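You operate a simulated robot arm through the tools that you are given. There is no shell and no other tool.

You are at the controls of a simulated two-armed robot. One attempt, no reset.

Task
Pick up the job card from the top of the service bench with one hand, pass it to the other hand and put it on the top of the wide green belt.

Only the result counts: the job must be done as asked and must still hold three seconds after the hand-in. Knocking over, shifting, dropping, spilling or breaking anything else fails it.

Robot
Two 7-joint arms with two-finger parallel grippers on one trunk, on a base that moves. Base frame: it is fixed to the floor where the robot stands at the start and does not move with it; the origin is under the middle of the robot, x ahead of it, y to its left, z up; the surface under the hand at the start is at about z = 0.85. Units: m, degrees, N and s.
The left shoulder is at the start at [0.07, 0.134, 1.176], the right one opposite. With the tool pointing down near the work surface each hand reaches from about 0.1 to 0.64 m from the robot's upright axis, wherever it stands, measured 20 degrees to its own side. Places, roughly: top of the wide green belt [-0.9, 4.1, 0.8]. Payload 1.57 kg a hand.
The TCP of each hand is the grasp point between the finger pads, 0.03 m short of the fingertips. In the tool frame z runs along the fingers and y along their closing line. The gripper opens to 0.08 m. The fingers are 0.017 m wide and 0.012 m thick; the gripper's body (0.04 by 0.082 m) begins 0.08 m behind the TCP.
Orientation is that of the tool frame in the base frame, as a unit quaternion [w, x, y, z]. With the fingers straight down and closing along the base's y, the tool's x points along the base's -x, its y along +y and its z along -z.

Tools
- The arms move only by the tool jog_arm. It takes "left_series", "right_series" or both (then of equal length, played together; a hand with none holds still); each is a list that holds one entry, the list of rows, each a list of 7 numbers: the closure, from 0 (fully open) to 1 (shut), then the shift along the tool's x, y, z in mm, then the turn, a rotation vector about the tool's x, y, z in degrees. In form: [[[grip, x, y, z, wx, wy, wz], ...]]. A call has 1 to 20 rows; each row shifts and turns the commanded pose from where the row before left it, along the tool's axes as they then stand. Each row takes 0.2 s and may step no farther than 0.05 m and 8.6 degrees from the row before; otherwise, or with a gripper value out of range, the whole call is refused. A pose out of reach is approached as far as the arm can. The call stops where the force on the tool passes 40 N (or 10 N more than at its start, if that is more) or the arm is blocked; 0.2 s more then pass. Each finger travels about 0.153 m/s and halts on what it meets, pressing with about 36 N; the grip force reading is that of the motor and also rises with nothing between the fingers. The clock runs only during rows and for 0.2 s after the last one: add rows that do not move to give the fingers time. It gives the time, the measured TCP pose, the force on the tool (base axes), the opening and the grip force at its end, in the units of the frame above (readings bear some noise), with the torque about the TCP (base axes, N m) and any sound that the robot's microphone picked up, and new pictures: "pictures" is both (left out), scene, wrist or none (wrist: the cameras of the hands that moved).
- Cameras (640 x 400 px; columns grow to the right, rows downward): "scene" is now at [0.1293, -0.0124, 1.4044]; the picture's right is [-0.17, -0.99, 0.00], its down [-0.64, 0.11, -0.76] and it looks along [0.75, -0.13, -0.65] (base axes); focal length 284 px, centre (320, 200). "left" rides on the left gripper at [0.072, 0.007, -0.122] in its tool frame; the picture's right is [-0.09, 1.00, 0.00], its down [-0.84, -0.08, -0.54] and it looks along [-0.54, -0.05, 0.84] (tool axes); focal length 238 px, centre (320, 200). "right" rides on the right gripper at [0.072, -0.007, -0.122] in its tool frame; the picture's right is [0.09, 1.00, 0.00], its down [-0.84, 0.08, -0.54] and it looks along [-0.54, 0.05, 0.84] (tool axes); focal length 238 px, centre (320, 200). There is no depth. A picture from a camera that has moved, and an enlarged one, comes with that camera's place and axes in the base frame and with its lens. The place of the scene camera against the robot may be out by one fixed shift of up to 0.012 m in any direction.
- move_column(by): slides the trunk up (or, below 0, down) by that many m; the arms and the scene camera ride with it, the base frame stays. It gives what a move gives, with no picture.
- drive_base(legs): drives the robot by 1 to 6 legs, each [ahead, left, turn to the left] in m, m and degrees, along the robot's own axes; the way and the turn of a leg run together, so that a leg with both is an arc; at most 1.5 m and 180 degrees a leg. The arms and the cameras ride along, it lands a little off, and it stops where it bumps. It gives what a move gives, and a new picture of the scene camera.
- pan_tilt(pan, tilt): turns the head with the scene camera to pan (to the left, within 86 degrees either way) and tilt (down, from -29 to 69), counted from straight ahead of the robot. It gives what a move gives, and a new picture of the scene camera.
- enlarge(camera, box): a new picture of the part [left, top, right, bottom] of that camera's present view, enlarged. The clock stands still meanwhile.
- job_done(): hands the job in; it is judged then, once.

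Nothing tells you exact positions but the pictures and the camera data. Unless the task says otherwise, let go and move clear before handing in.

The tools are called after ">>>" as a command line: name --argument value ..., lists and objects as JSON in quotes. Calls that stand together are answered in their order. jog_arm: Moves the arms, as the interface text tells. Its arguments: {"type":"object","properties":{"left_series":{"type":"array"},"right_series":{"type":"array"},"pictures":{"type":"string","enum":["both","scene","wrist","none"]}},"required":[]} The other tools are called the same way: move_column (by) moves the trunk up or down; drive_base (legs) drives the base; pan_tilt (pan, tilt) turns the head that bears the scene camera; enlarge (camera, box) takes an enlarged picture of a part of a camera's view; job_done () hands the job in.

At the start:

```text
time_s: 0.0
left_ee_pos: [0.4978, 0.2078, 1.062]
left_tool_rot: [-0.001, 0.0, 1.0, 0.0]
left_contact_force: [-0.5, -0.4, -0.8]
left_torque: [-0.01, -0.01, 0.03]
left_grip_width: 0.0802
left_gripper_force: 0.1
right_ee_pos: [0.4653, -0.2722, 1.0977]
right_tool_rot: [-0.001, 0.0, 1.0, 0.0]
right_contact_force: [-0.7, -0.6, -0.5]
right_torque: [0.02, -0.03, 0.0]
right_grip_width: 0.0799
right_gripper_force: 0.1
trunk travel left (down, up): [-0.75, 0.19]
robot x, y, heading: [-0.0013, -0.0023, 0.0]
head pan, tilt (commanded): [-9.9, 40.3]
```

scene: 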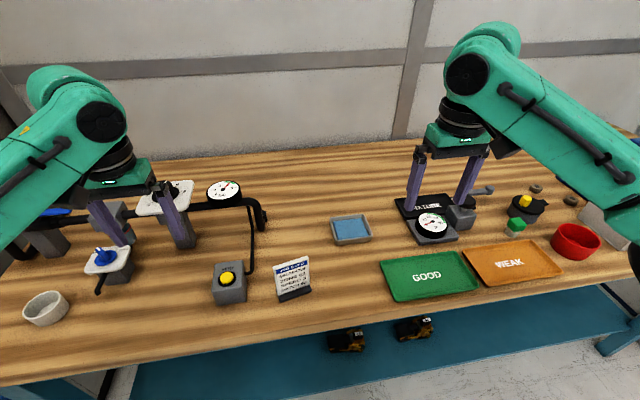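
right: 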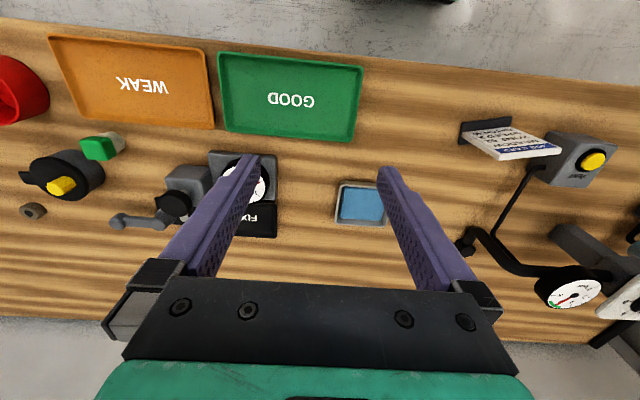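
left: 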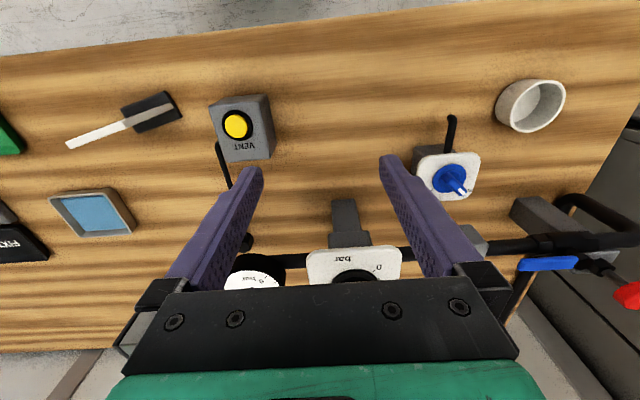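

The job card stands in a small dark holder near the front of the bench, at about [0.47, -0.01, 0.85]. I'll look at it closely from all the cameras before moving.

>>> enlarge --camera "scene" --box '[190, 200, 390, 325]'

>>> enlarge --camera "left" --box '[20, 60, 300, 235]'

>>> enlarge --camera "right" --box '[400, 80, 640, 230]'

```text
3.20 times, centred on (290, 262) of scene
camera zoom: at [0.1293, -0.0124, 1.4044], right [-0.17, -0.99, 0.0], down [-0.64, 0.11, -0.76], along [0.75, -0.13, -0.65], focal length 909 px, centre (416, 0)
```

zoom: 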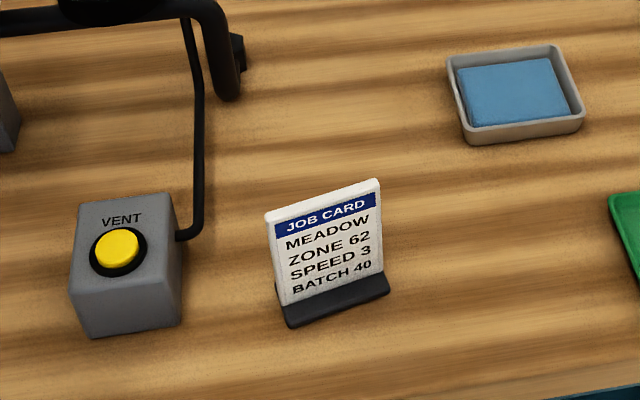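

```text
2.29 times, centred on (160, 148) of left
camera zoom: at [0.4248, 0.2133, 1.1853], right [0.09, 1.0, 0.0], down [0.84, -0.08, 0.54], along [0.54, -0.05, -0.84], focal length 545 px, centre (686, 320)
```

zoom: 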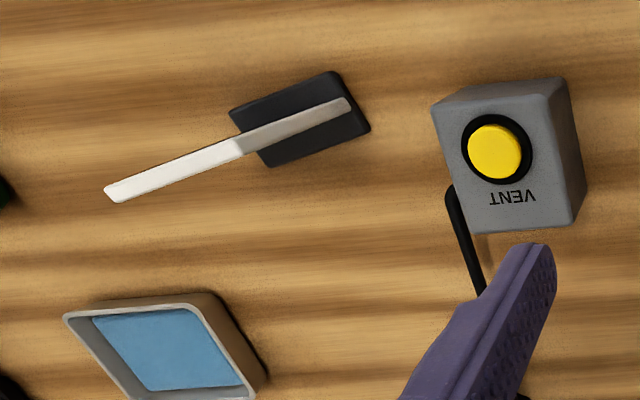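

```text
2.67 times, centred on (520, 155) of right
camera zoom: at [0.3934, -0.2804, 1.2198], right [-0.09, 1.0, 0.0], down [0.84, 0.08, 0.54], along [0.54, 0.05, -0.84], focal length 636 px, centre (-213, 320)
```

zoom: 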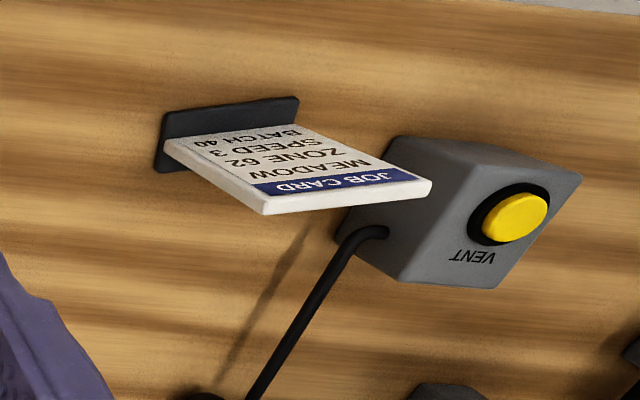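

The card is a plate about 7 mm thick, 70 mm wide and upright, centred near [0.479, -0.016] with its top at z≈0.95. It is turned about 12° from the y axis. Before touching it I'll look to the left for the route to the belt.

>>> pan_tilt --pan 80 --tilt 15

```text
time_s: 1.6
left_ee_pos: [0.4983, 0.2072, 1.0637]
left_tool_rot: [-0.001, 0.0, 1.0, 0.0]
left_contact_force: [0.2, 0.0, 1.0]
left_torque: [-0.02, 0.0, 0.02]
left_grip_width: 0.0802
left_gripper_force: 0.0
right_ee_pos: [0.4656, -0.2735, 1.0979]
right_tool_rot: [0.0, 0.0, 1.0, 0.0]
right_contact_force: [-1.1, -0.1, -0.6]
right_torque: [0.01, 0.01, -0.02]
right_grip_width: 0.0801
right_gripper_force: 0.1
trunk travel left (down, up): [-0.75, 0.19]
robot x, y, heading: [-0.0017, 0.002, -0.0]
head pan, tilt (commanded): [80.0, 15.0]
camera scene: at [0.0621, 0.0942, 1.4444], right [0.98, -0.17, 0.0], down [-0.05, -0.26, -0.97], along [0.17, 0.95, -0.26], focal length 284 px, centre (320, 200)
```

scene: 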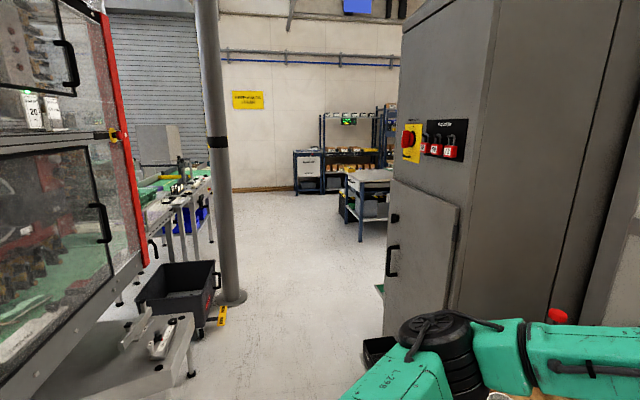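

The far belt line shows at the left behind a grey column, with a black tote near it. I'll enlarge that area and also look farther to the left.

>>> enlarge --camera "scene" --box '[100, 110, 260, 350]'

>>> enlarge --camera "scene" --box '[130, 120, 250, 200]'

```text
1.67 times, centred on (180, 230) of scene
camera zoom: at [0.0621, 0.0942, 1.4444], right [0.98, -0.17, 0.0], down [-0.05, -0.26, -0.97], along [0.17, 0.95, -0.26], focal length 473 px, centre (553, 150)
```

zoom: 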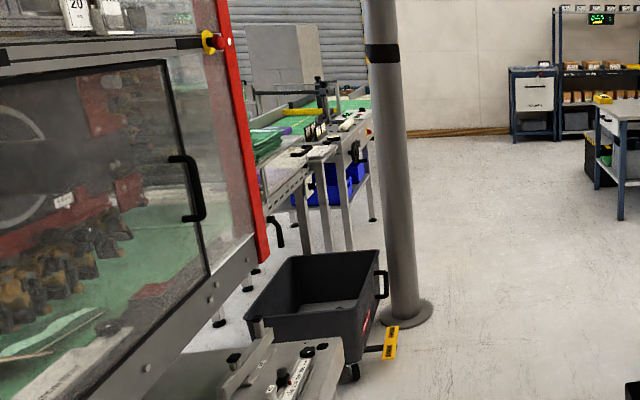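

```text
5.00 times, centred on (190, 160) of scene
camera zoom: at [0.0621, 0.0942, 1.4444], right [0.98, -0.17, 0.0], down [-0.05, -0.26, -0.97], along [0.17, 0.95, -0.26], focal length 1420 px, centre (970, 400)
```

zoom: 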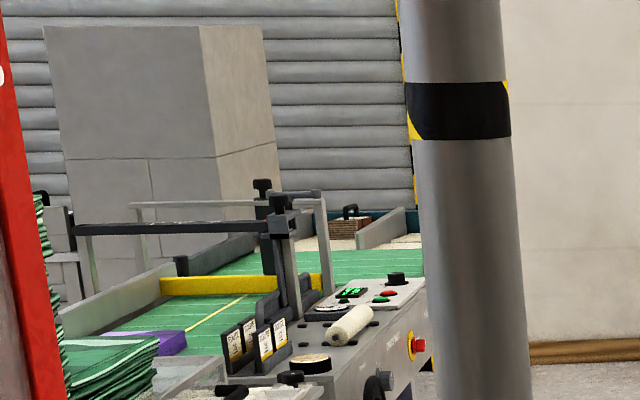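

The route is roughly clear, so I'll get the card first. The right hand will take it at its upper right corner, with the fingers closing along the card's thin direction. I'll start by turning the right hand in place about its finger axis.

>>> pan_tilt --pan -5 --tilt 40

>>> jog_arm --right_series '[[[0, 0, 0, 0, 0, 0, 7.76], [0, 0, 0, 0, 0, 0, 7.76], [0, 0, 0, 0, 0, 0, 7.76], [0, 0, 0, 0, 0, 0, 7.76], [0, 0, 0, 0, 0, 0, 7.76], [0, 0, 0, 0, 0, 0, 7.76], [0, 0, 0, 0, 0, 0, 7.76], [0, 0, 0, 0, 0, 0, 7.76], [0, 0, 0, 0, 0, 0, 7.76], [0, 0, 0, 0, 0, 0, 7.76]]]' --pictures "both"

```text
time_s: 3.2
left_ee_pos: [0.4969, 0.2076, 1.0643]
left_tool_rot: [-0.001, 0.0, 1.0, 0.0]
left_contact_force: [0.1, -0.2, -0.2]
left_torque: [0.02, -0.05, 0.0]
left_grip_width: 0.0801
left_gripper_force: 0.0
right_ee_pos: [0.4647, -0.2734, 1.0978]
right_tool_rot: [0.0, 0.0, 1.0, 0.0]
right_contact_force: [0.0, -0.2, -0.3]
right_torque: [0.02, 0.02, 0.0]
right_grip_width: 0.0803
right_gripper_force: 0.1
trunk travel left (down, up): [-0.75, 0.19]
robot x, y, heading: [0.0002, -0.0066, 0.1]
head pan, tilt (commanded): [-5.0, 40.0]
camera scene: at [0.1305, -0.0051, 1.4048], right [-0.09, -1.0, 0.0], down [-0.64, 0.06, -0.77], along [0.76, -0.07, -0.64], focal length 284 px, centre (320, 200)
```

scene: 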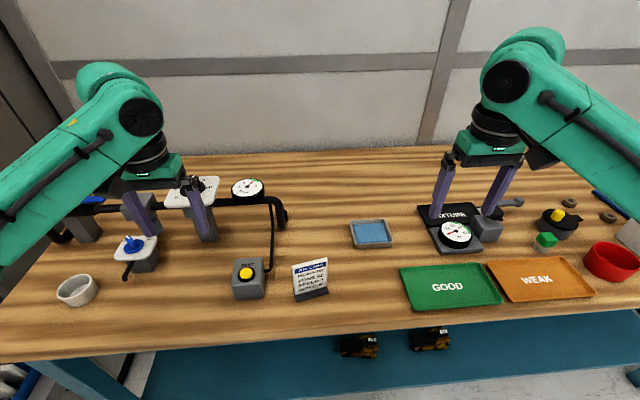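

```text
time_s: 5.4
left_ee_pos: [0.4967, 0.207, 1.0645]
left_tool_rot: [-0.001, 0.0, 1.0, 0.0]
left_contact_force: [0.4, -0.4, -0.2]
left_torque: [-0.01, -0.01, 0.03]
left_grip_width: 0.08
left_gripper_force: 0.0
right_ee_pos: [0.4645, -0.2719, 1.0979]
right_tool_rot: [0.0, 0.628, 0.778, 0.0]
right_contact_force: [-0.4, 0.8, -0.2]
right_torque: [0.02, -0.02, 0.0]
right_grip_width: 0.0799
right_gripper_force: 0.0
trunk travel left (down, up): [-0.75, 0.19]
robot x, y, heading: [0.0018, 0.0027, -0.1]
head pan, tilt (commanded): [-5.0, 40.0]
camera scene: at [0.1304, -0.0052, 1.4048], right [-0.09, -1.0, 0.0], down [-0.64, 0.06, -0.77], along [0.76, -0.07, -0.64], focal length 284 px, centre (320, 200)
camera right: at [0.4437, -0.2052, 1.22], right [0.95, 0.3, 0.0], down [0.25, -0.8, 0.54], along [0.16, -0.52, -0.84], focal length 238 px, centre (320, 200)
```

scene: 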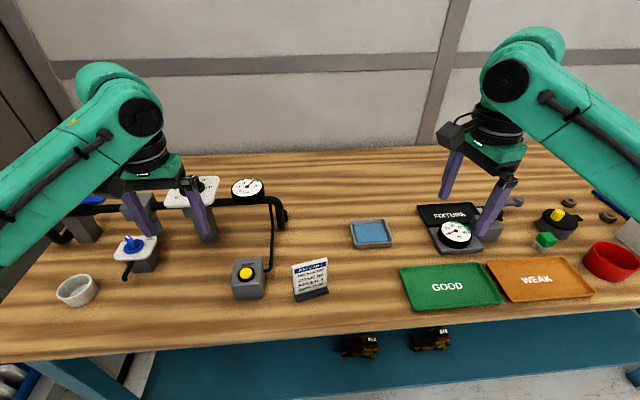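
right: 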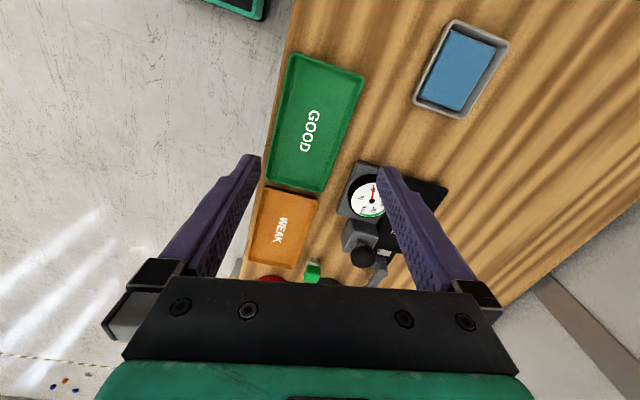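

The turn worked and the hand's closing line now matches the card's normal. Next I'll tilt the hand outward by 35° and bring it to a standoff above the card's right corner.

>>> jog_arm --right_series '[[[0, 0, 0, 0, 0, 7, 0], [0, 0, 0, 0, 0, 7, 0], [0, 0, 0, 0, 0, 7, 0], [0, 0, 0, 0, 0, 7, 0], [0, 0, 0, 0, 0, 7, 0], [0, 18.9, 13.5, 29.1, 0, 0, 0], [0, 18.9, 13.5, 29.1, 0, 0, 0], [0, 18.9, 13.5, 29.1, 0, 0, 0], [0, 18.9, 13.5, 29.1, 0, 0, 0], [0, 18.8, 13.7, 29.2, 0, 0, 0], [0, 0, 0, 0, 0, 0, 0]]]' --pictures "both"

```text
time_s: 7.8
left_ee_pos: [0.497, 0.2076, 1.0644]
left_tool_rot: [0.0, 0.0, 1.0, 0.0]
left_contact_force: [-0.8, 0.5, 0.0]
left_torque: [0.02, 0.02, 0.01]
left_grip_width: 0.0801
left_gripper_force: 0.1
right_ee_pos: [0.4963, -0.1025, 1.0321]
right_tool_rot: [-0.234, 0.598, 0.743, 0.188]
right_contact_force: [0.1, -0.1, -0.6]
right_torque: [-0.02, 0.01, 0.0]
right_grip_width: 0.0804
right_gripper_force: 0.1
trunk travel left (down, up): [-0.75, 0.19]
robot x, y, heading: [0.001, 0.0035, 0.3]
head pan, tilt (commanded): [-5.0, 40.0]
camera scene: at [0.1301, -0.006, 1.4048], right [-0.09, -1.0, 0.0], down [-0.64, 0.06, -0.77], along [0.76, -0.07, -0.64], focal length 284 px, centre (320, 200)
camera right: at [0.4923, -0.1158, 1.1724], right [0.96, 0.29, 0.05], down [0.29, -0.96, -0.04], along [0.04, 0.05, -1.0], focal length 238 px, centre (320, 200)
```

scene: 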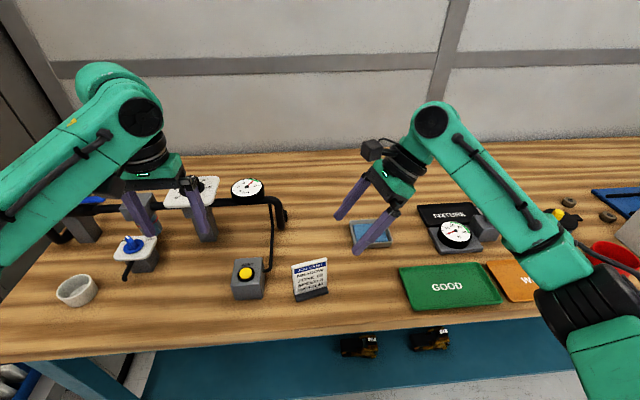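
right: 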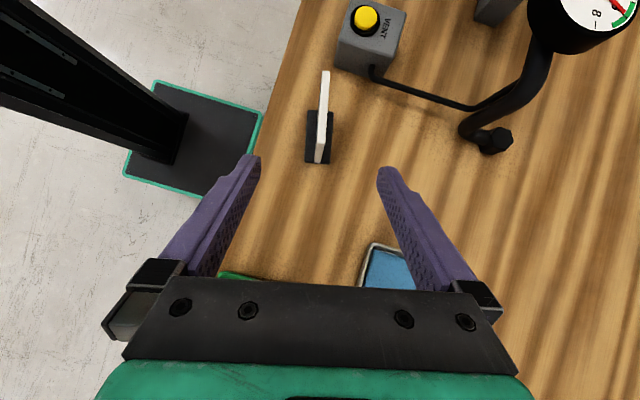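

The right wrist camera now looks almost straight down on the card, which sits between the finger lines. I'll enlarge it to check alignment.

>>> enlarge --camera "right" --box '[240, 50, 400, 200]'

>>> enlarge --camera "scene" --box '[240, 170, 440, 320]'

```text
2.67 times, centred on (320, 125) of right
camera zoom: at [0.4923, -0.1158, 1.1724], right [0.96, 0.29, 0.05], down [0.29, -0.96, -0.04], along [0.04, 0.05, -1.0], focal length 636 px, centre (320, 400)
```

zoom: 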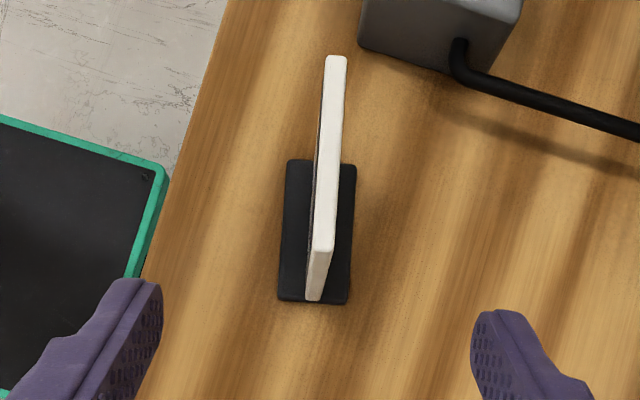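

```text
2.67 times, centred on (340, 245) of scene
camera zoom: at [0.1301, -0.006, 1.4048], right [-0.09, -1.0, 0.0], down [-0.64, 0.06, -0.77], along [0.76, -0.07, -0.64], focal length 757 px, centre (267, 80)
```

zoom: 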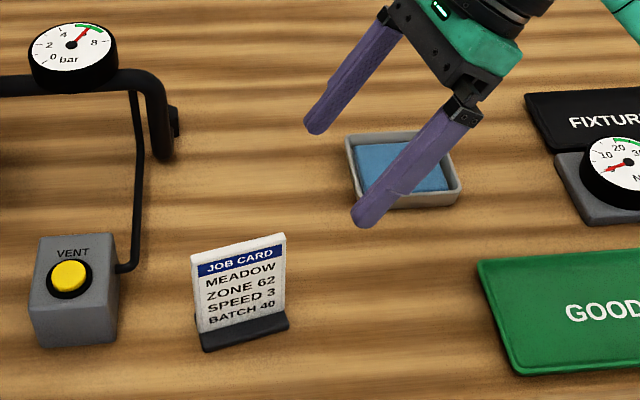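

The card's plane matches the hand to within about half a degree and it is centred to within 1 mm. I'll go straight along the fingers by about 118 mm so that they straddle the upper right corner.

>>> jog_arm --right_series '[[[0, 0, 0.6, 30, 0, 0, 0], [0, 0, 0, 30, 0, 0, 0], [0, 0, 0, 29, 0, 0, 0], [0, 0, 0, 29, 0, 0, 0], [0, 0, 0, 0, 0, 0, 0]]]' --pictures "both"

>>> enlarge --camera "right" --box '[220, 50, 420, 250]'

>>> enlarge --camera "scene" --box '[240, 190, 440, 315]'

```text
time_s: 9.0
left_ee_pos: [0.4974, 0.2071, 1.0638]
left_tool_rot: [-0.001, 0.0, 1.0, 0.0]
left_contact_force: [-0.5, 0.2, 0.6]
left_torque: [0.04, -0.03, 0.02]
left_grip_width: 0.0801
left_gripper_force: 0.1
right_ee_pos: [0.4833, -0.0364, 0.9375]
right_tool_rot: [-0.234, 0.598, 0.743, 0.188]
right_contact_force: [-0.3, -0.4, -0.2]
right_torque: [0.0, 0.01, 0.01]
right_grip_width: 0.08
right_gripper_force: 0.1
trunk travel left (down, up): [-0.75, 0.19]
robot x, y, heading: [-0.0005, -0.0014, 0.1]
head pan, tilt (commanded): [-5.0, 40.0]
camera scene: at [0.1303, -0.0056, 1.4048], right [-0.09, -1.0, 0.0], down [-0.64, 0.06, -0.77], along [0.76, -0.07, -0.64], focal length 284 px, centre (320, 200)
camera right: at [0.4788, -0.0488, 1.0792], right [0.96, 0.29, 0.05], down [0.29, -0.96, -0.04], along [0.04, 0.05, -1.0], focal length 238 px, centre (320, 200)
```

scene: 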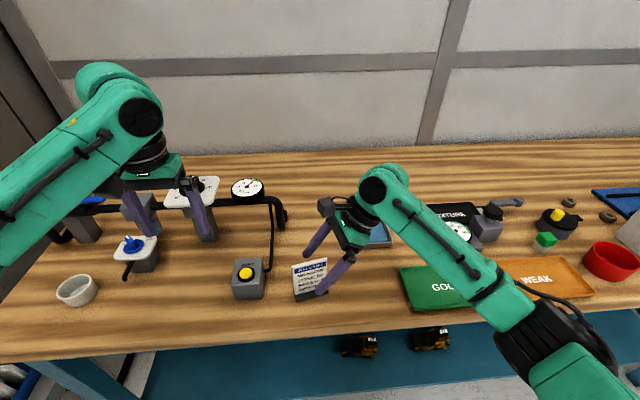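
right: 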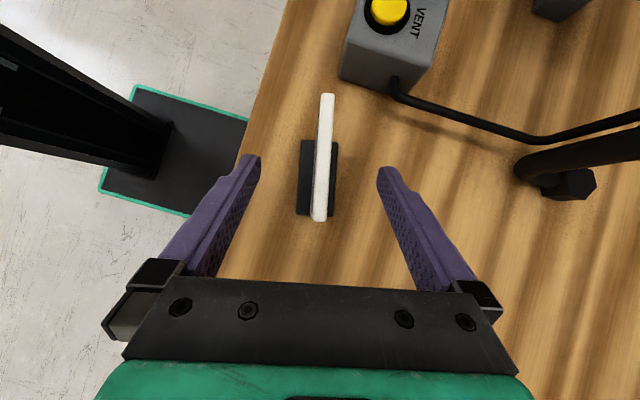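

```text
2.00 times, centred on (320, 150) of right
camera zoom: at [0.4788, -0.0488, 1.0792], right [0.96, 0.29, 0.05], down [0.29, -0.96, -0.04], along [0.04, 0.05, -1.0], focal length 477 px, centre (320, 300)
```

zoom: 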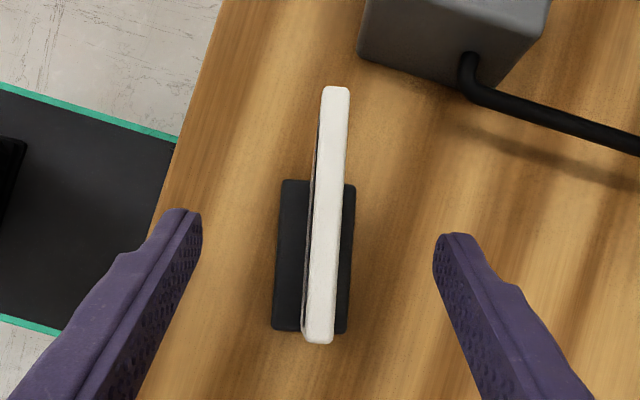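

```text
3.20 times, centred on (340, 252) of scene
camera zoom: at [0.1303, -0.0056, 1.4048], right [-0.09, -1.0, 0.0], down [-0.64, 0.06, -0.77], along [0.76, -0.07, -0.64], focal length 909 px, centre (256, 32)
```

zoom: 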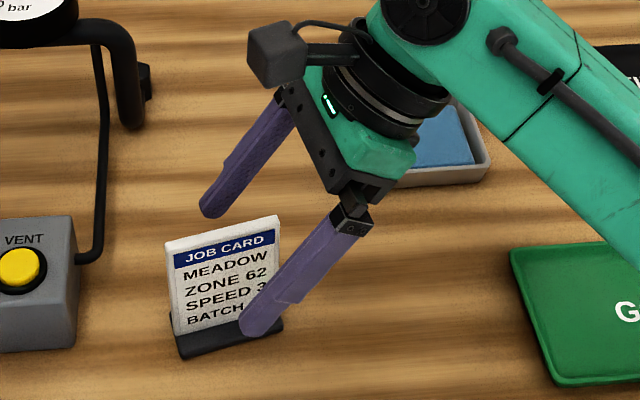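

The fingers straddle the card as planned. I'll go 6 mm lower for a surer hold and close to near contact.

>>> jog_arm --right_series '[[[0, -3.4, 0, 4.9, 0, 0, 0], [0.5, 0, 0, 0, 0, 0, 0], [0.8, 0, 0, 0, 0, 0, 0], [0.8, 0, 0, 0, 0, 0, 0]]]' --pictures "wrist"

>>> enlarge --camera "right" --box '[220, 50, 420, 250]'

```text
time_s: 10.0
left_ee_pos: [0.4974, 0.207, 1.064]
left_tool_rot: [-0.001, 0.0, 1.0, 0.0]
left_contact_force: [0.0, 0.2, -0.2]
left_torque: [0.0, 0.01, 0.04]
left_grip_width: 0.0799
left_gripper_force: 0.0
right_ee_pos: [0.4828, -0.0341, 0.9318]
right_tool_rot: [-0.234, 0.598, 0.743, 0.189]
right_contact_force: [0.3, 0.2, -0.3]
right_torque: [-0.01, 0.01, 0.02]
right_grip_width: 0.0159
right_gripper_force: 0.0
trunk travel left (down, up): [-0.75, 0.19]
robot x, y, heading: [0.001, 0.0008, 0.2]
head pan, tilt (commanded): [-5.0, 40.0]
camera right: at [0.4789, -0.0482, 1.0729], right [0.96, 0.29, 0.05], down [0.29, -0.96, -0.04], along [0.04, 0.05, -1.0], focal length 238 px, centre (320, 200)
```

right: 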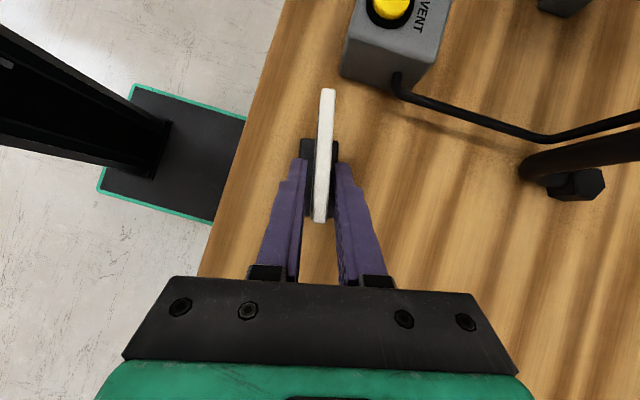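

```text
2.00 times, centred on (320, 150) of right
camera zoom: at [0.4789, -0.0482, 1.0729], right [0.96, 0.29, 0.05], down [0.29, -0.96, -0.04], along [0.04, 0.05, -1.0], focal length 477 px, centre (320, 300)
```

zoom: 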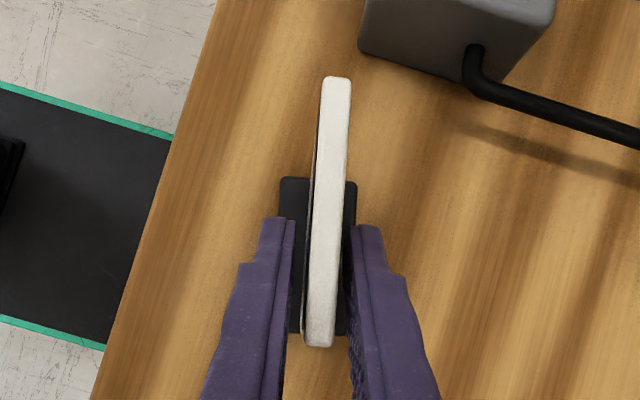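

The card is between the pads, about 0.8 mm nearer one finger, so I'll correct for that and close fully.

>>> jog_arm --right_series '[[[0.8, 0, 0.8, 0, 0, 0, 0], [0.87, 0, 0, 0, 0, 0, 0], [1, 0, 0, 0, 0, 0, 0], [1, 0, 0, 0, 0, 0, 0], [1, 0, 0, 0, 0, 0, 0]]]' --pictures "both"

>>> enlarge --camera "right" --box '[220, 50, 420, 250]'

>>> enlarge --camera "scene" --box '[240, 190, 440, 315]'

```text
time_s: 11.2
left_ee_pos: [0.4979, 0.2081, 1.0637]
left_tool_rot: [0.0, 0.001, 1.0, 0.001]
left_contact_force: [0.8, 1.0, 0.5]
left_torque: [0.03, 0.03, 0.01]
left_grip_width: 0.0801
left_gripper_force: 0.1
right_ee_pos: [0.4846, -0.0356, 0.9314]
right_tool_rot: [-0.233, 0.598, 0.743, 0.188]
right_contact_force: [-0.7, -0.6, -1.1]
right_torque: [0.05, 0.0, -0.02]
right_grip_width: 0.0073
right_gripper_force: 27.1
trunk travel left (down, up): [-0.75, 0.19]
robot x, y, heading: [-0.0016, -0.0019, 0.2]
head pan, tilt (commanded): [-5.0, 40.0]
camera scene: at [0.1306, -0.0052, 1.4048], right [-0.09, -1.0, 0.0], down [-0.64, 0.06, -0.77], along [0.76, -0.07, -0.64], focal length 284 px, centre (320, 200)
camera right: at [0.4801, -0.0483, 1.0724], right [0.96, 0.29, 0.05], down [0.29, -0.96, -0.04], along [0.04, 0.05, -1.0], focal length 238 px, centre (320, 200)
```

scene: 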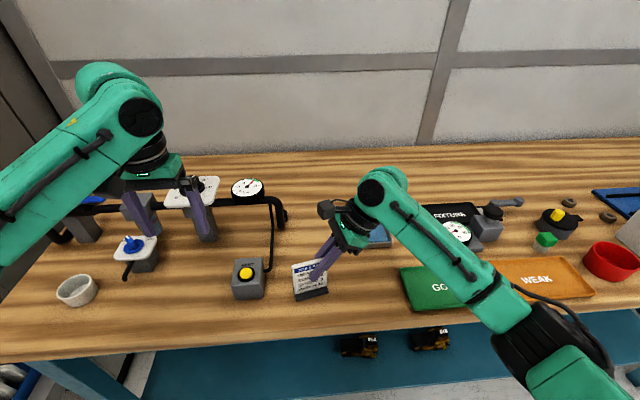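
right: 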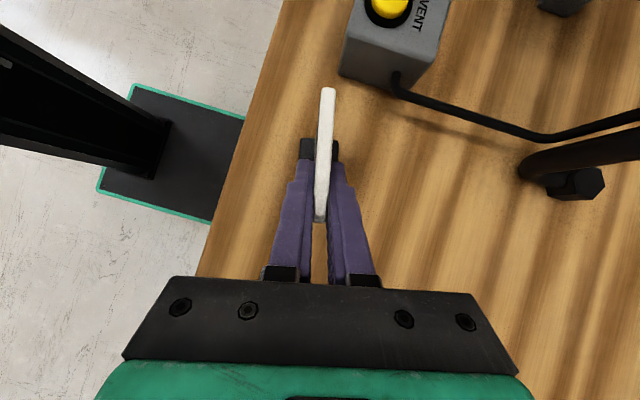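

```text
2.00 times, centred on (320, 150) of right
camera zoom: at [0.4801, -0.0483, 1.0724], right [0.96, 0.29, 0.05], down [0.29, -0.96, -0.04], along [0.04, 0.05, -1.0], focal length 477 px, centre (320, 300)
```

zoom: 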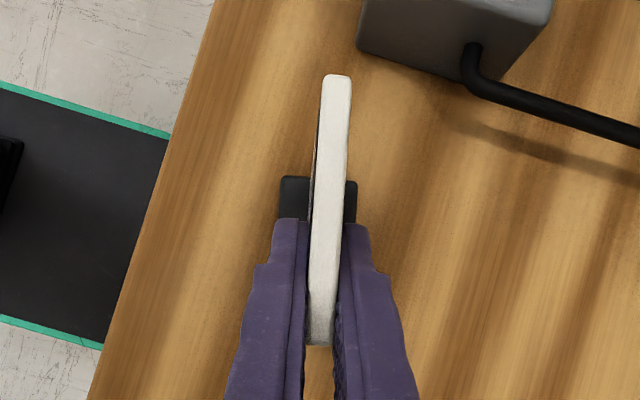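

```text
3.20 times, centred on (340, 252) of scene
camera zoom: at [0.1306, -0.0052, 1.4048], right [-0.09, -1.0, 0.0], down [-0.64, 0.06, -0.77], along [0.76, -0.07, -0.64], focal length 909 px, centre (256, 32)
```

zoom: 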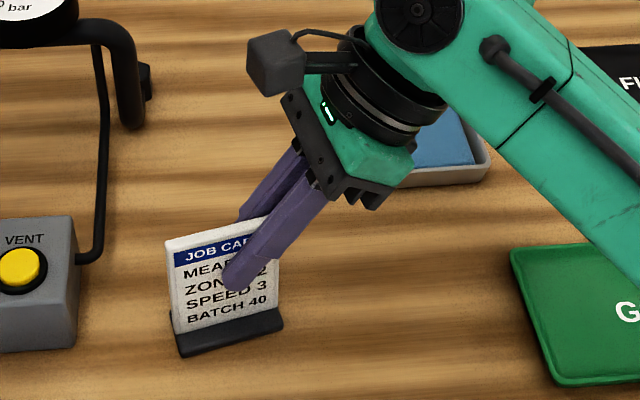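

The grip holds at 7.3 mm with 27 N. I'll lift straight up gently by 30 mm and see whether the black foot comes along or stays behind.

>>> jog_arm --right_series '[[[1, 2.9, 0, -4.1, 0, 0, 0], [1, 2.9, 0, -4.1, 0, 0, 0], [1, 2.85, 0, -4.1, 0, 0, 0], [1, 2.85, 0, -4.1, 0, 0, 0], [1, 2.85, 0, -4.1, 0, 0, 0], [1, 2.85, 0, -4.1, 0, 0, 0]]]' --pictures "both"

>>> enlarge --camera "scene" --box '[240, 190, 440, 315]'

```text
time_s: 12.6
left_ee_pos: [0.498, 0.2087, 1.0643]
left_tool_rot: [-0.001, 0.0, 1.0, 0.0]
left_contact_force: [0.1, 0.0, -0.6]
left_torque: [0.01, 0.03, -0.01]
left_grip_width: 0.0802
left_gripper_force: 0.1
right_ee_pos: [0.4838, -0.0364, 0.9606]
right_tool_rot: [-0.235, 0.597, 0.744, 0.188]
right_contact_force: [0.5, -0.2, -0.4]
right_torque: [-0.02, 0.0, -0.02]
right_grip_width: 0.0075
right_gripper_force: 25.8
trunk travel left (down, up): [-0.75, 0.19]
robot x, y, heading: [0.0018, 0.0001, -0.1]
head pan, tilt (commanded): [-5.0, 40.0]
camera scene: at [0.1305, -0.0051, 1.4048], right [-0.09, -1.0, 0.0], down [-0.64, 0.06, -0.77], along [0.76, -0.07, -0.64], focal length 284 px, centre (320, 200)
camera right: at [0.4798, -0.0485, 1.1016], right [0.96, 0.29, 0.05], down [0.29, -0.96, -0.04], along [0.04, 0.05, -1.0], focal length 238 px, centre (320, 200)
```

scene: 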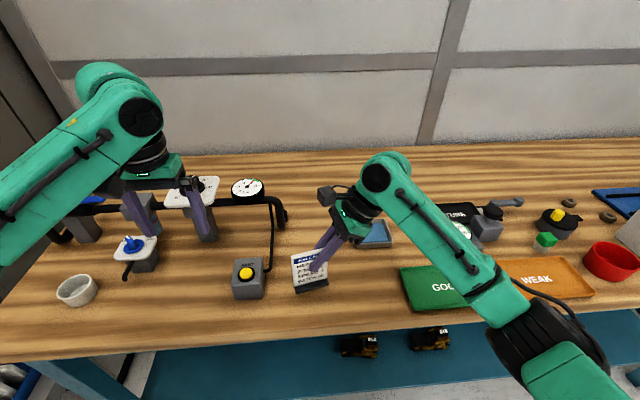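
right: 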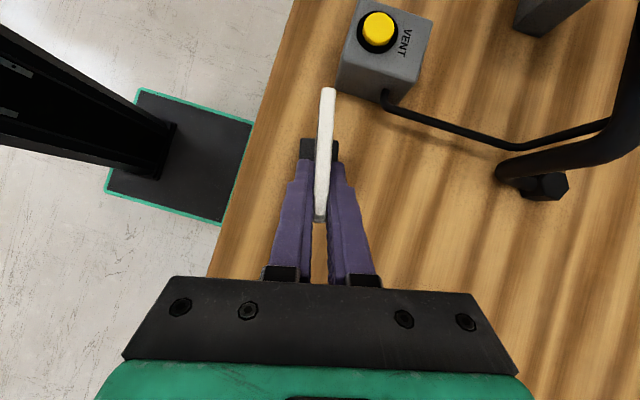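

```text
3.20 times, centred on (340, 252) of scene
camera zoom: at [0.1305, -0.0051, 1.4048], right [-0.09, -1.0, 0.0], down [-0.64, 0.06, -0.77], along [0.76, -0.07, -0.64], focal length 909 px, centre (256, 32)
```

zoom: 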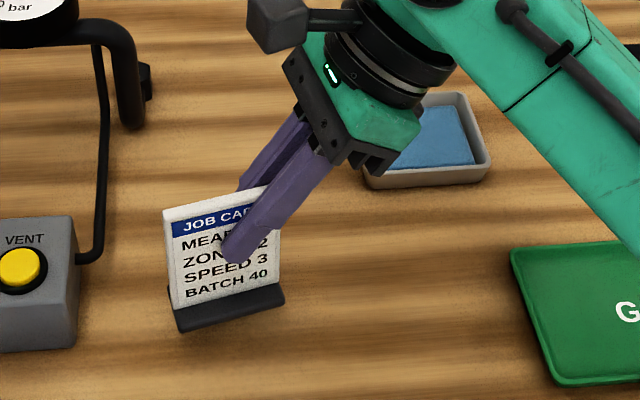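

The foot is part of the card, so it can stand upright on the belt. I'll now lift it to about z=1.10 and, in parallel, raise the left hand and turn it to match the card's normal from the other side.

>>> jog_arm --right_series '[[[1, 14.3, 0, -20.5, 0, 0, 0], [1, 20.1, 0, -28.7, 0, 0, 0], [1, 20.1, 0, -28.7, 0, 0, 0], [1, 14.3, 0, -20.5, 0, 0, 0], [1, 11.5, 0, -16.4, 0, 0, 0], [1, 0, 0, 0, 0, 0, 0], [1, 0, 0, 0, 0, 0, 0], [1, 0, 0, 0, 0, 0, 0], [1, 0, 0, 0, 0, 0, 0], [1, 0, 0, 0, 0, 0, 0], [1, 0, 0, 0, 0, 0, 0], [1, 0, 0, 0, 0, 0, 0], [1, 0, 0, 0, 0, 0, 0], [1, 0, 0, 0, 0, 0, 0], [1, 0, 0, 0, 0, 0, 0]]]' --left_series '[[[0, 0, 0, -30, 0, 0, 0], [0, 0, 0, -30, 0, 0, 0], [0, 0, 0, 0, 0, 0, -7.877], [0, 0, 0, 0, 0, 0, -7.877], [0, 0, 0, 0, 0, 0, -7.877], [0, 0, 0, 0, 0, 0, -7.877], [0, 0, 0, 0, 0, 0, -7.877], [0, 0, 0, 0, 0, 0, -7.877], [0, 0, 0, 0, 0, 0, -7.877], [0, 0, 0, 0, 0, 0, -7.877], [0, 0, 0, 0, 0, 0, -7.877], [0, 0, 0, 0, 0, 0, -7.877], [0, 0, 0, 0, 0, 0, -7.877], [0, 0, 0, 0, 0, 0, -7.877], [0, 0, 0, 0, 0, 0, -7.877]]]' --pictures "both"

```text
time_s: 15.8
left_ee_pos: [0.4972, 0.2074, 1.1237]
left_tool_rot: [0.001, 0.78, -0.626, 0.0]
left_contact_force: [0.3, -0.5, -0.6]
left_torque: [0.01, 0.01, -0.01]
left_grip_width: 0.0798
left_gripper_force: 0.0
right_ee_pos: [0.4838, -0.0333, 1.1036]
right_tool_rot: [-0.234, 0.597, 0.743, 0.188]
right_contact_force: [-0.1, -0.6, -1.3]
right_torque: [-0.01, -0.01, -0.02]
right_grip_width: 0.0074
right_gripper_force: 26.6
trunk travel left (down, up): [-0.75, 0.19]
robot x, y, heading: [-0.0016, -0.0016, 0.0]
head pan, tilt (commanded): [-5.0, 40.0]
camera scene: at [0.1306, -0.0052, 1.4048], right [-0.09, -1.0, 0.0], down [-0.64, 0.06, -0.77], along [0.76, -0.07, -0.64], focal length 284 px, centre (320, 200)
camera right: at [0.4797, -0.0466, 1.2447], right [0.96, 0.29, 0.05], down [0.29, -0.96, -0.04], along [0.04, 0.05, -1.0], focal length 238 px, centre (320, 200)
camera left: at [0.5057, 0.135, 1.2442], right [-0.99, -0.13, 0.0], down [-0.11, 0.83, 0.54], along [-0.07, 0.54, -0.84], focal length 238 px, centre (320, 200)
```

scene: 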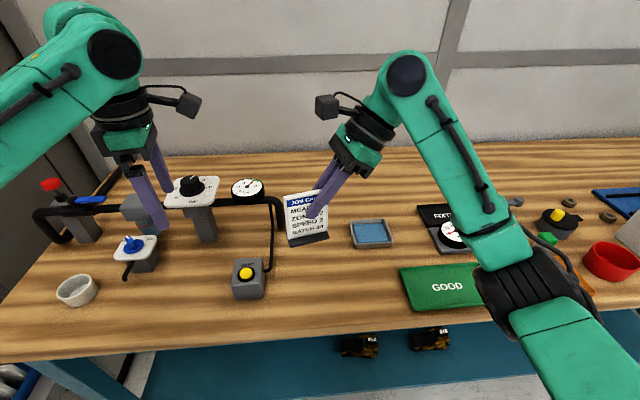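
right: 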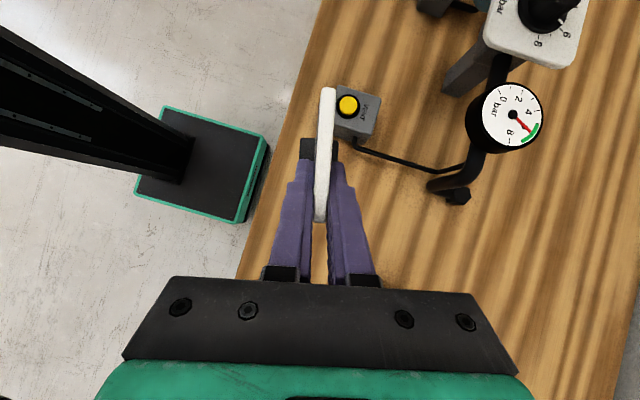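
left: 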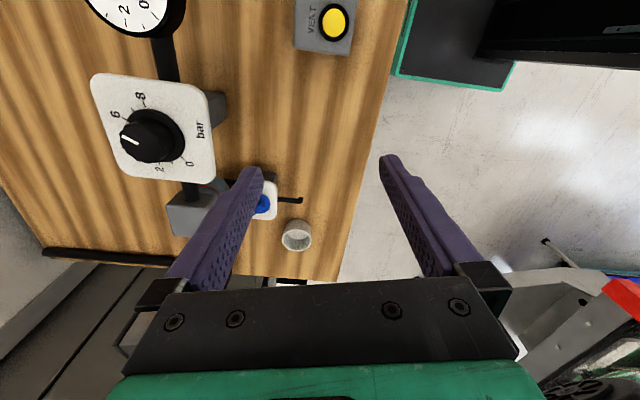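

The left hand has turned cleanly. Now I'll tilt it 50° so its fingers point right and down, and bring it to a standoff left of the card.

>>> jog_arm --left_series '[[[0, 0, 0, 0, 0, 7.143, 0], [0, 0, 0, 0, 0, 7.143, 0], [0, 0, 0, 0, 0, 7.143, 0], [0, 0, 0, 0, 0, 7.143, 0], [0, 0, 0, 0, 0, 7.143, 0], [0, 0, 0, 0, 0, 7.143, 0], [0, 0, 0, 0, 0, 7.143, 0], [0, 20.2, 16.55, 21.2, 0, 0, 0], [0, 20.2, 16.55, 21.2, 0, 0, 0], [0, 20.2, 16.55, 21.2, 0, 0, 0], [0, 20.2, 16.55, 21.2, 0, 0, 0], [0, 0, 0, 0, 0, 0, 0]]]' --right_series '[[[1, 0, 0, 0, 0, 0, 0], [1, 0, 0, 0, 0, 0, 0], [1, 0, 0, 0, 0, 0, 0], [1, 0, 0, 0, 0, 0, 0], [1, 0, 0, 0, 0, 0, 0], [1, 0, 0, 0, 0, 0, 0], [1, 0, 0, 0, 0, 0, 0], [1, 0, 0, 0, 0, 0, 0], [1, 0, 0, 0, 0, 0, 0], [1, 0, 0, 0, 0, 0, 0], [1, 0, 0, 0, 0, 0, 0], [1, 0, 0, 0, 0, 0, 0]]]' --pictures "both"

>>> enlarge --camera "left" --box '[220, 40, 420, 240]'

>>> enlarge --camera "scene" --box '[200, 120, 400, 280]'

```text
time_s: 18.4
left_ee_pos: [0.4574, 0.0803, 1.1343]
left_tool_rot: [0.266, 0.706, -0.567, 0.33]
left_contact_force: [-0.6, 0.2, 0.6]
left_torque: [-0.02, 0.0, -0.03]
left_grip_width: 0.0797
left_gripper_force: 0.1
right_ee_pos: [0.4844, -0.0322, 1.104]
right_tool_rot: [-0.234, 0.598, 0.744, 0.188]
right_contact_force: [0.2, -0.1, -0.8]
right_torque: [-0.02, 0.01, -0.01]
right_grip_width: 0.0075
right_gripper_force: 26.5
trunk travel left (down, up): [-0.75, 0.19]
robot x, y, heading: [0.0001, 0.0019, -0.1]
head pan, tilt (commanded): [-5.0, 40.0]
camera scene: at [0.1306, -0.0045, 1.4048], right [-0.09, -1.0, 0.0], down [-0.64, 0.06, -0.77], along [0.76, -0.07, -0.64], focal length 284 px, centre (320, 200)
camera right: at [0.4797, -0.0459, 1.2447], right [0.96, 0.29, 0.05], down [0.29, -0.96, -0.04], along [0.04, 0.05, -1.0], focal length 238 px, centre (320, 200)
camera left: at [0.4408, 0.1238, 1.2671], right [-0.99, -0.16, -0.07], down [-0.13, 0.95, -0.29], along [0.11, -0.28, -0.95], focal length 238 px, centre (320, 200)
```

scene: 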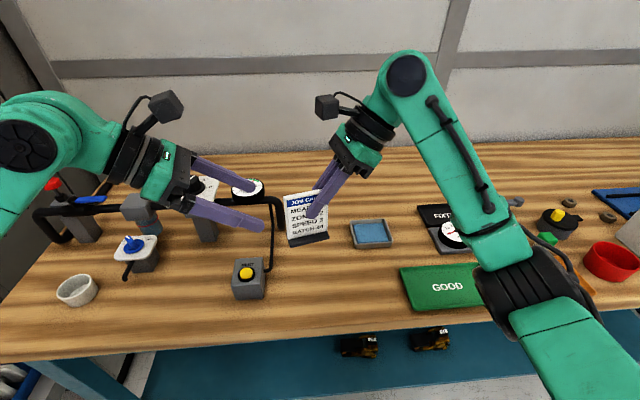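
right: 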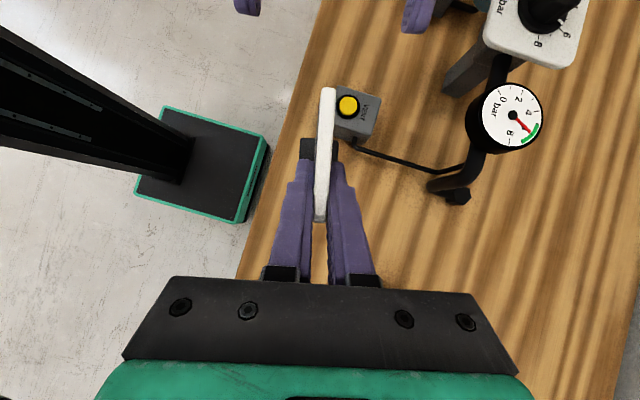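
left: 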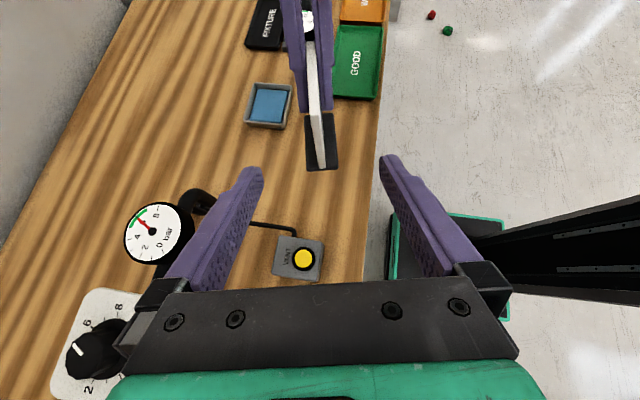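

```text
2.00 times, centred on (320, 140) of left
camera zoom: at [0.4408, 0.1238, 1.2671], right [-0.99, -0.16, -0.07], down [-0.13, 0.95, -0.29], along [0.11, -0.28, -0.95], focal length 477 px, centre (320, 320)
```

zoom: 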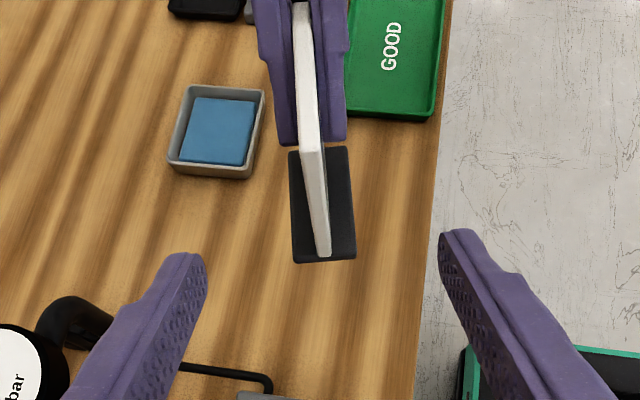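

```text
2.50 times, centred on (300, 200) of scene
camera zoom: at [0.1306, -0.0045, 1.4048], right [-0.09, -1.0, 0.0], down [-0.64, 0.06, -0.77], along [0.76, -0.07, -0.64], focal length 710 px, centre (370, 200)
```

zoom: 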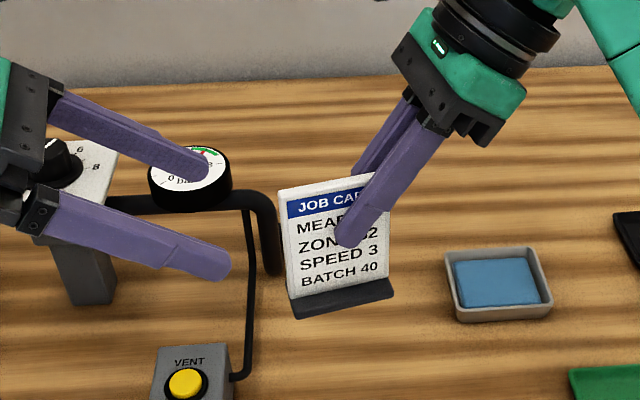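

The left hand is aligned with the card plane to within a fraction of a millimetre. I'll advance about 95 mm along its fingers, staying below the right fingertips and above the foot, and close most of the way.

>>> jog_arm --left_series '[[[0, -0.9, 0, 24, 0, 0, 0], [0, -0.9, 0, 24, 0, 0, 0], [0, -0.8, 0, 24, 0, 0, 0], [0, -0.8, 0, 22.9, 0, 0, 0], [0, 0, 0, 0, 0, 0, 0]]]' --right_series '[[[1, 0, 0, 0, 0, 0, 0], [1, 0, 0, 0, 0, 0, 0], [1, 0, 0, 0, 0, 0, 0], [1, 0, 0, 0, 0, 0, 0], [1, 0, 0, 0, 0, 0, 0]]]' --pictures "both"

>>> enlarge --camera "left" --box '[220, 40, 420, 240]'

>>> enlarge --camera "scene" --box '[200, 120, 400, 280]'

```text
time_s: 19.6
left_ee_pos: [0.4722, 0.0107, 1.0679]
left_tool_rot: [0.265, 0.707, -0.567, 0.329]
left_contact_force: [0.9, -0.8, -0.5]
left_torque: [0.0, -0.01, 0.01]
left_grip_width: 0.0801
left_gripper_force: 0.1
right_ee_pos: [0.4831, -0.0326, 1.104]
right_tool_rot: [-0.234, 0.597, 0.744, 0.188]
right_contact_force: [-1.0, 0.0, -0.9]
right_torque: [-0.01, 0.02, -0.03]
right_grip_width: 0.0074
right_gripper_force: 26.3
trunk travel left (down, up): [-0.75, 0.19]
robot x, y, heading: [-0.0015, -0.005, -0.1]
head pan, tilt (commanded): [-5.0, 40.0]
camera scene: at [0.1302, -0.0047, 1.4048], right [-0.09, -1.0, 0.0], down [-0.64, 0.06, -0.77], along [0.76, -0.07, -0.64], focal length 284 px, centre (320, 200)
camera right: at [0.4794, -0.0461, 1.2448], right [0.96, 0.29, 0.05], down [0.29, -0.96, -0.04], along [0.04, 0.05, -1.0], focal length 238 px, centre (320, 200)
camera left: at [0.4549, 0.0547, 1.2014], right [-0.99, -0.16, -0.07], down [-0.13, 0.95, -0.29], along [0.11, -0.28, -0.95], focal length 238 px, centre (320, 200)
```

scene: 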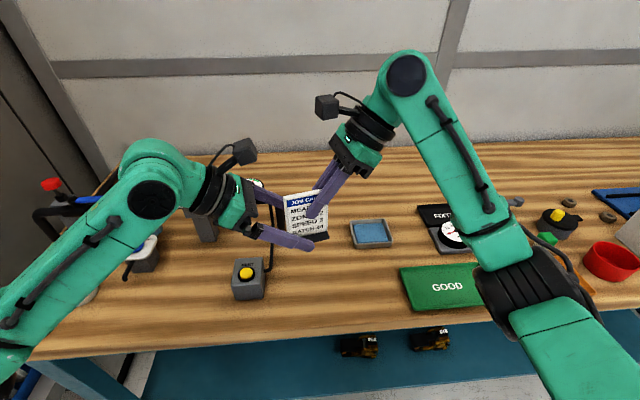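
right: 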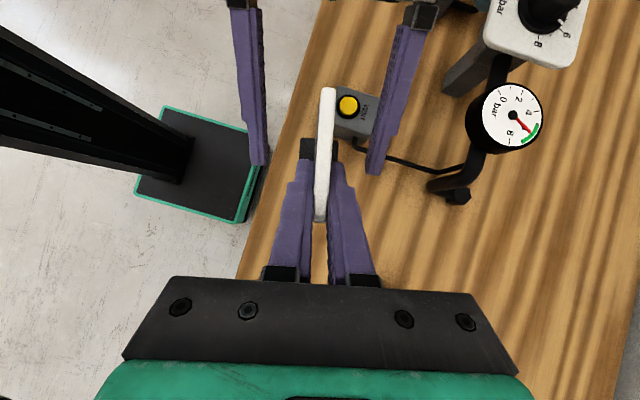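
left: 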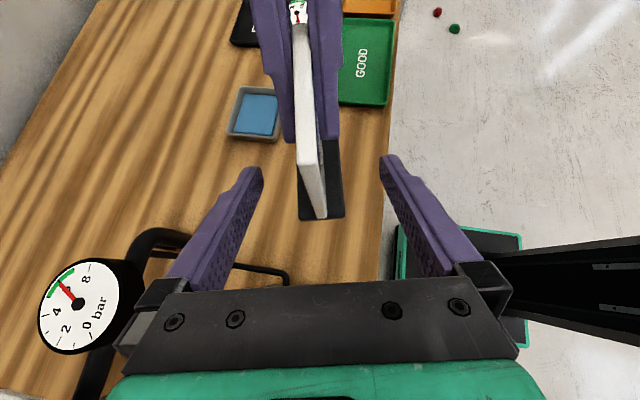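

```text
2.00 times, centred on (320, 140) of left
camera zoom: at [0.4549, 0.0547, 1.2014], right [-0.99, -0.16, -0.07], down [-0.13, 0.95, -0.29], along [0.11, -0.28, -0.95], focal length 477 px, centre (320, 320)
```

zoom: 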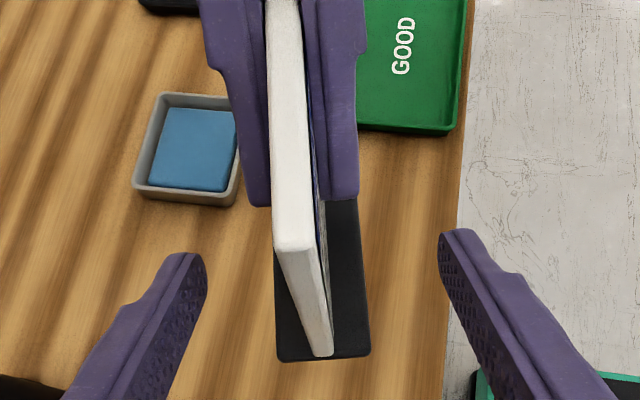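

```text
2.50 times, centred on (300, 200) of scene
camera zoom: at [0.1302, -0.0047, 1.4048], right [-0.09, -1.0, 0.0], down [-0.64, 0.06, -0.77], along [0.76, -0.07, -0.64], focal length 710 px, centre (370, 200)
```

zoom: 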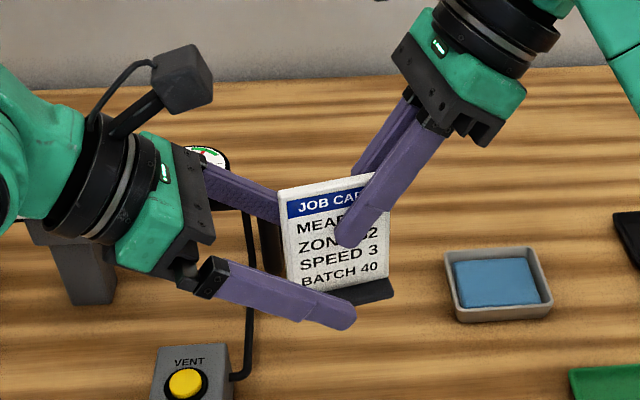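

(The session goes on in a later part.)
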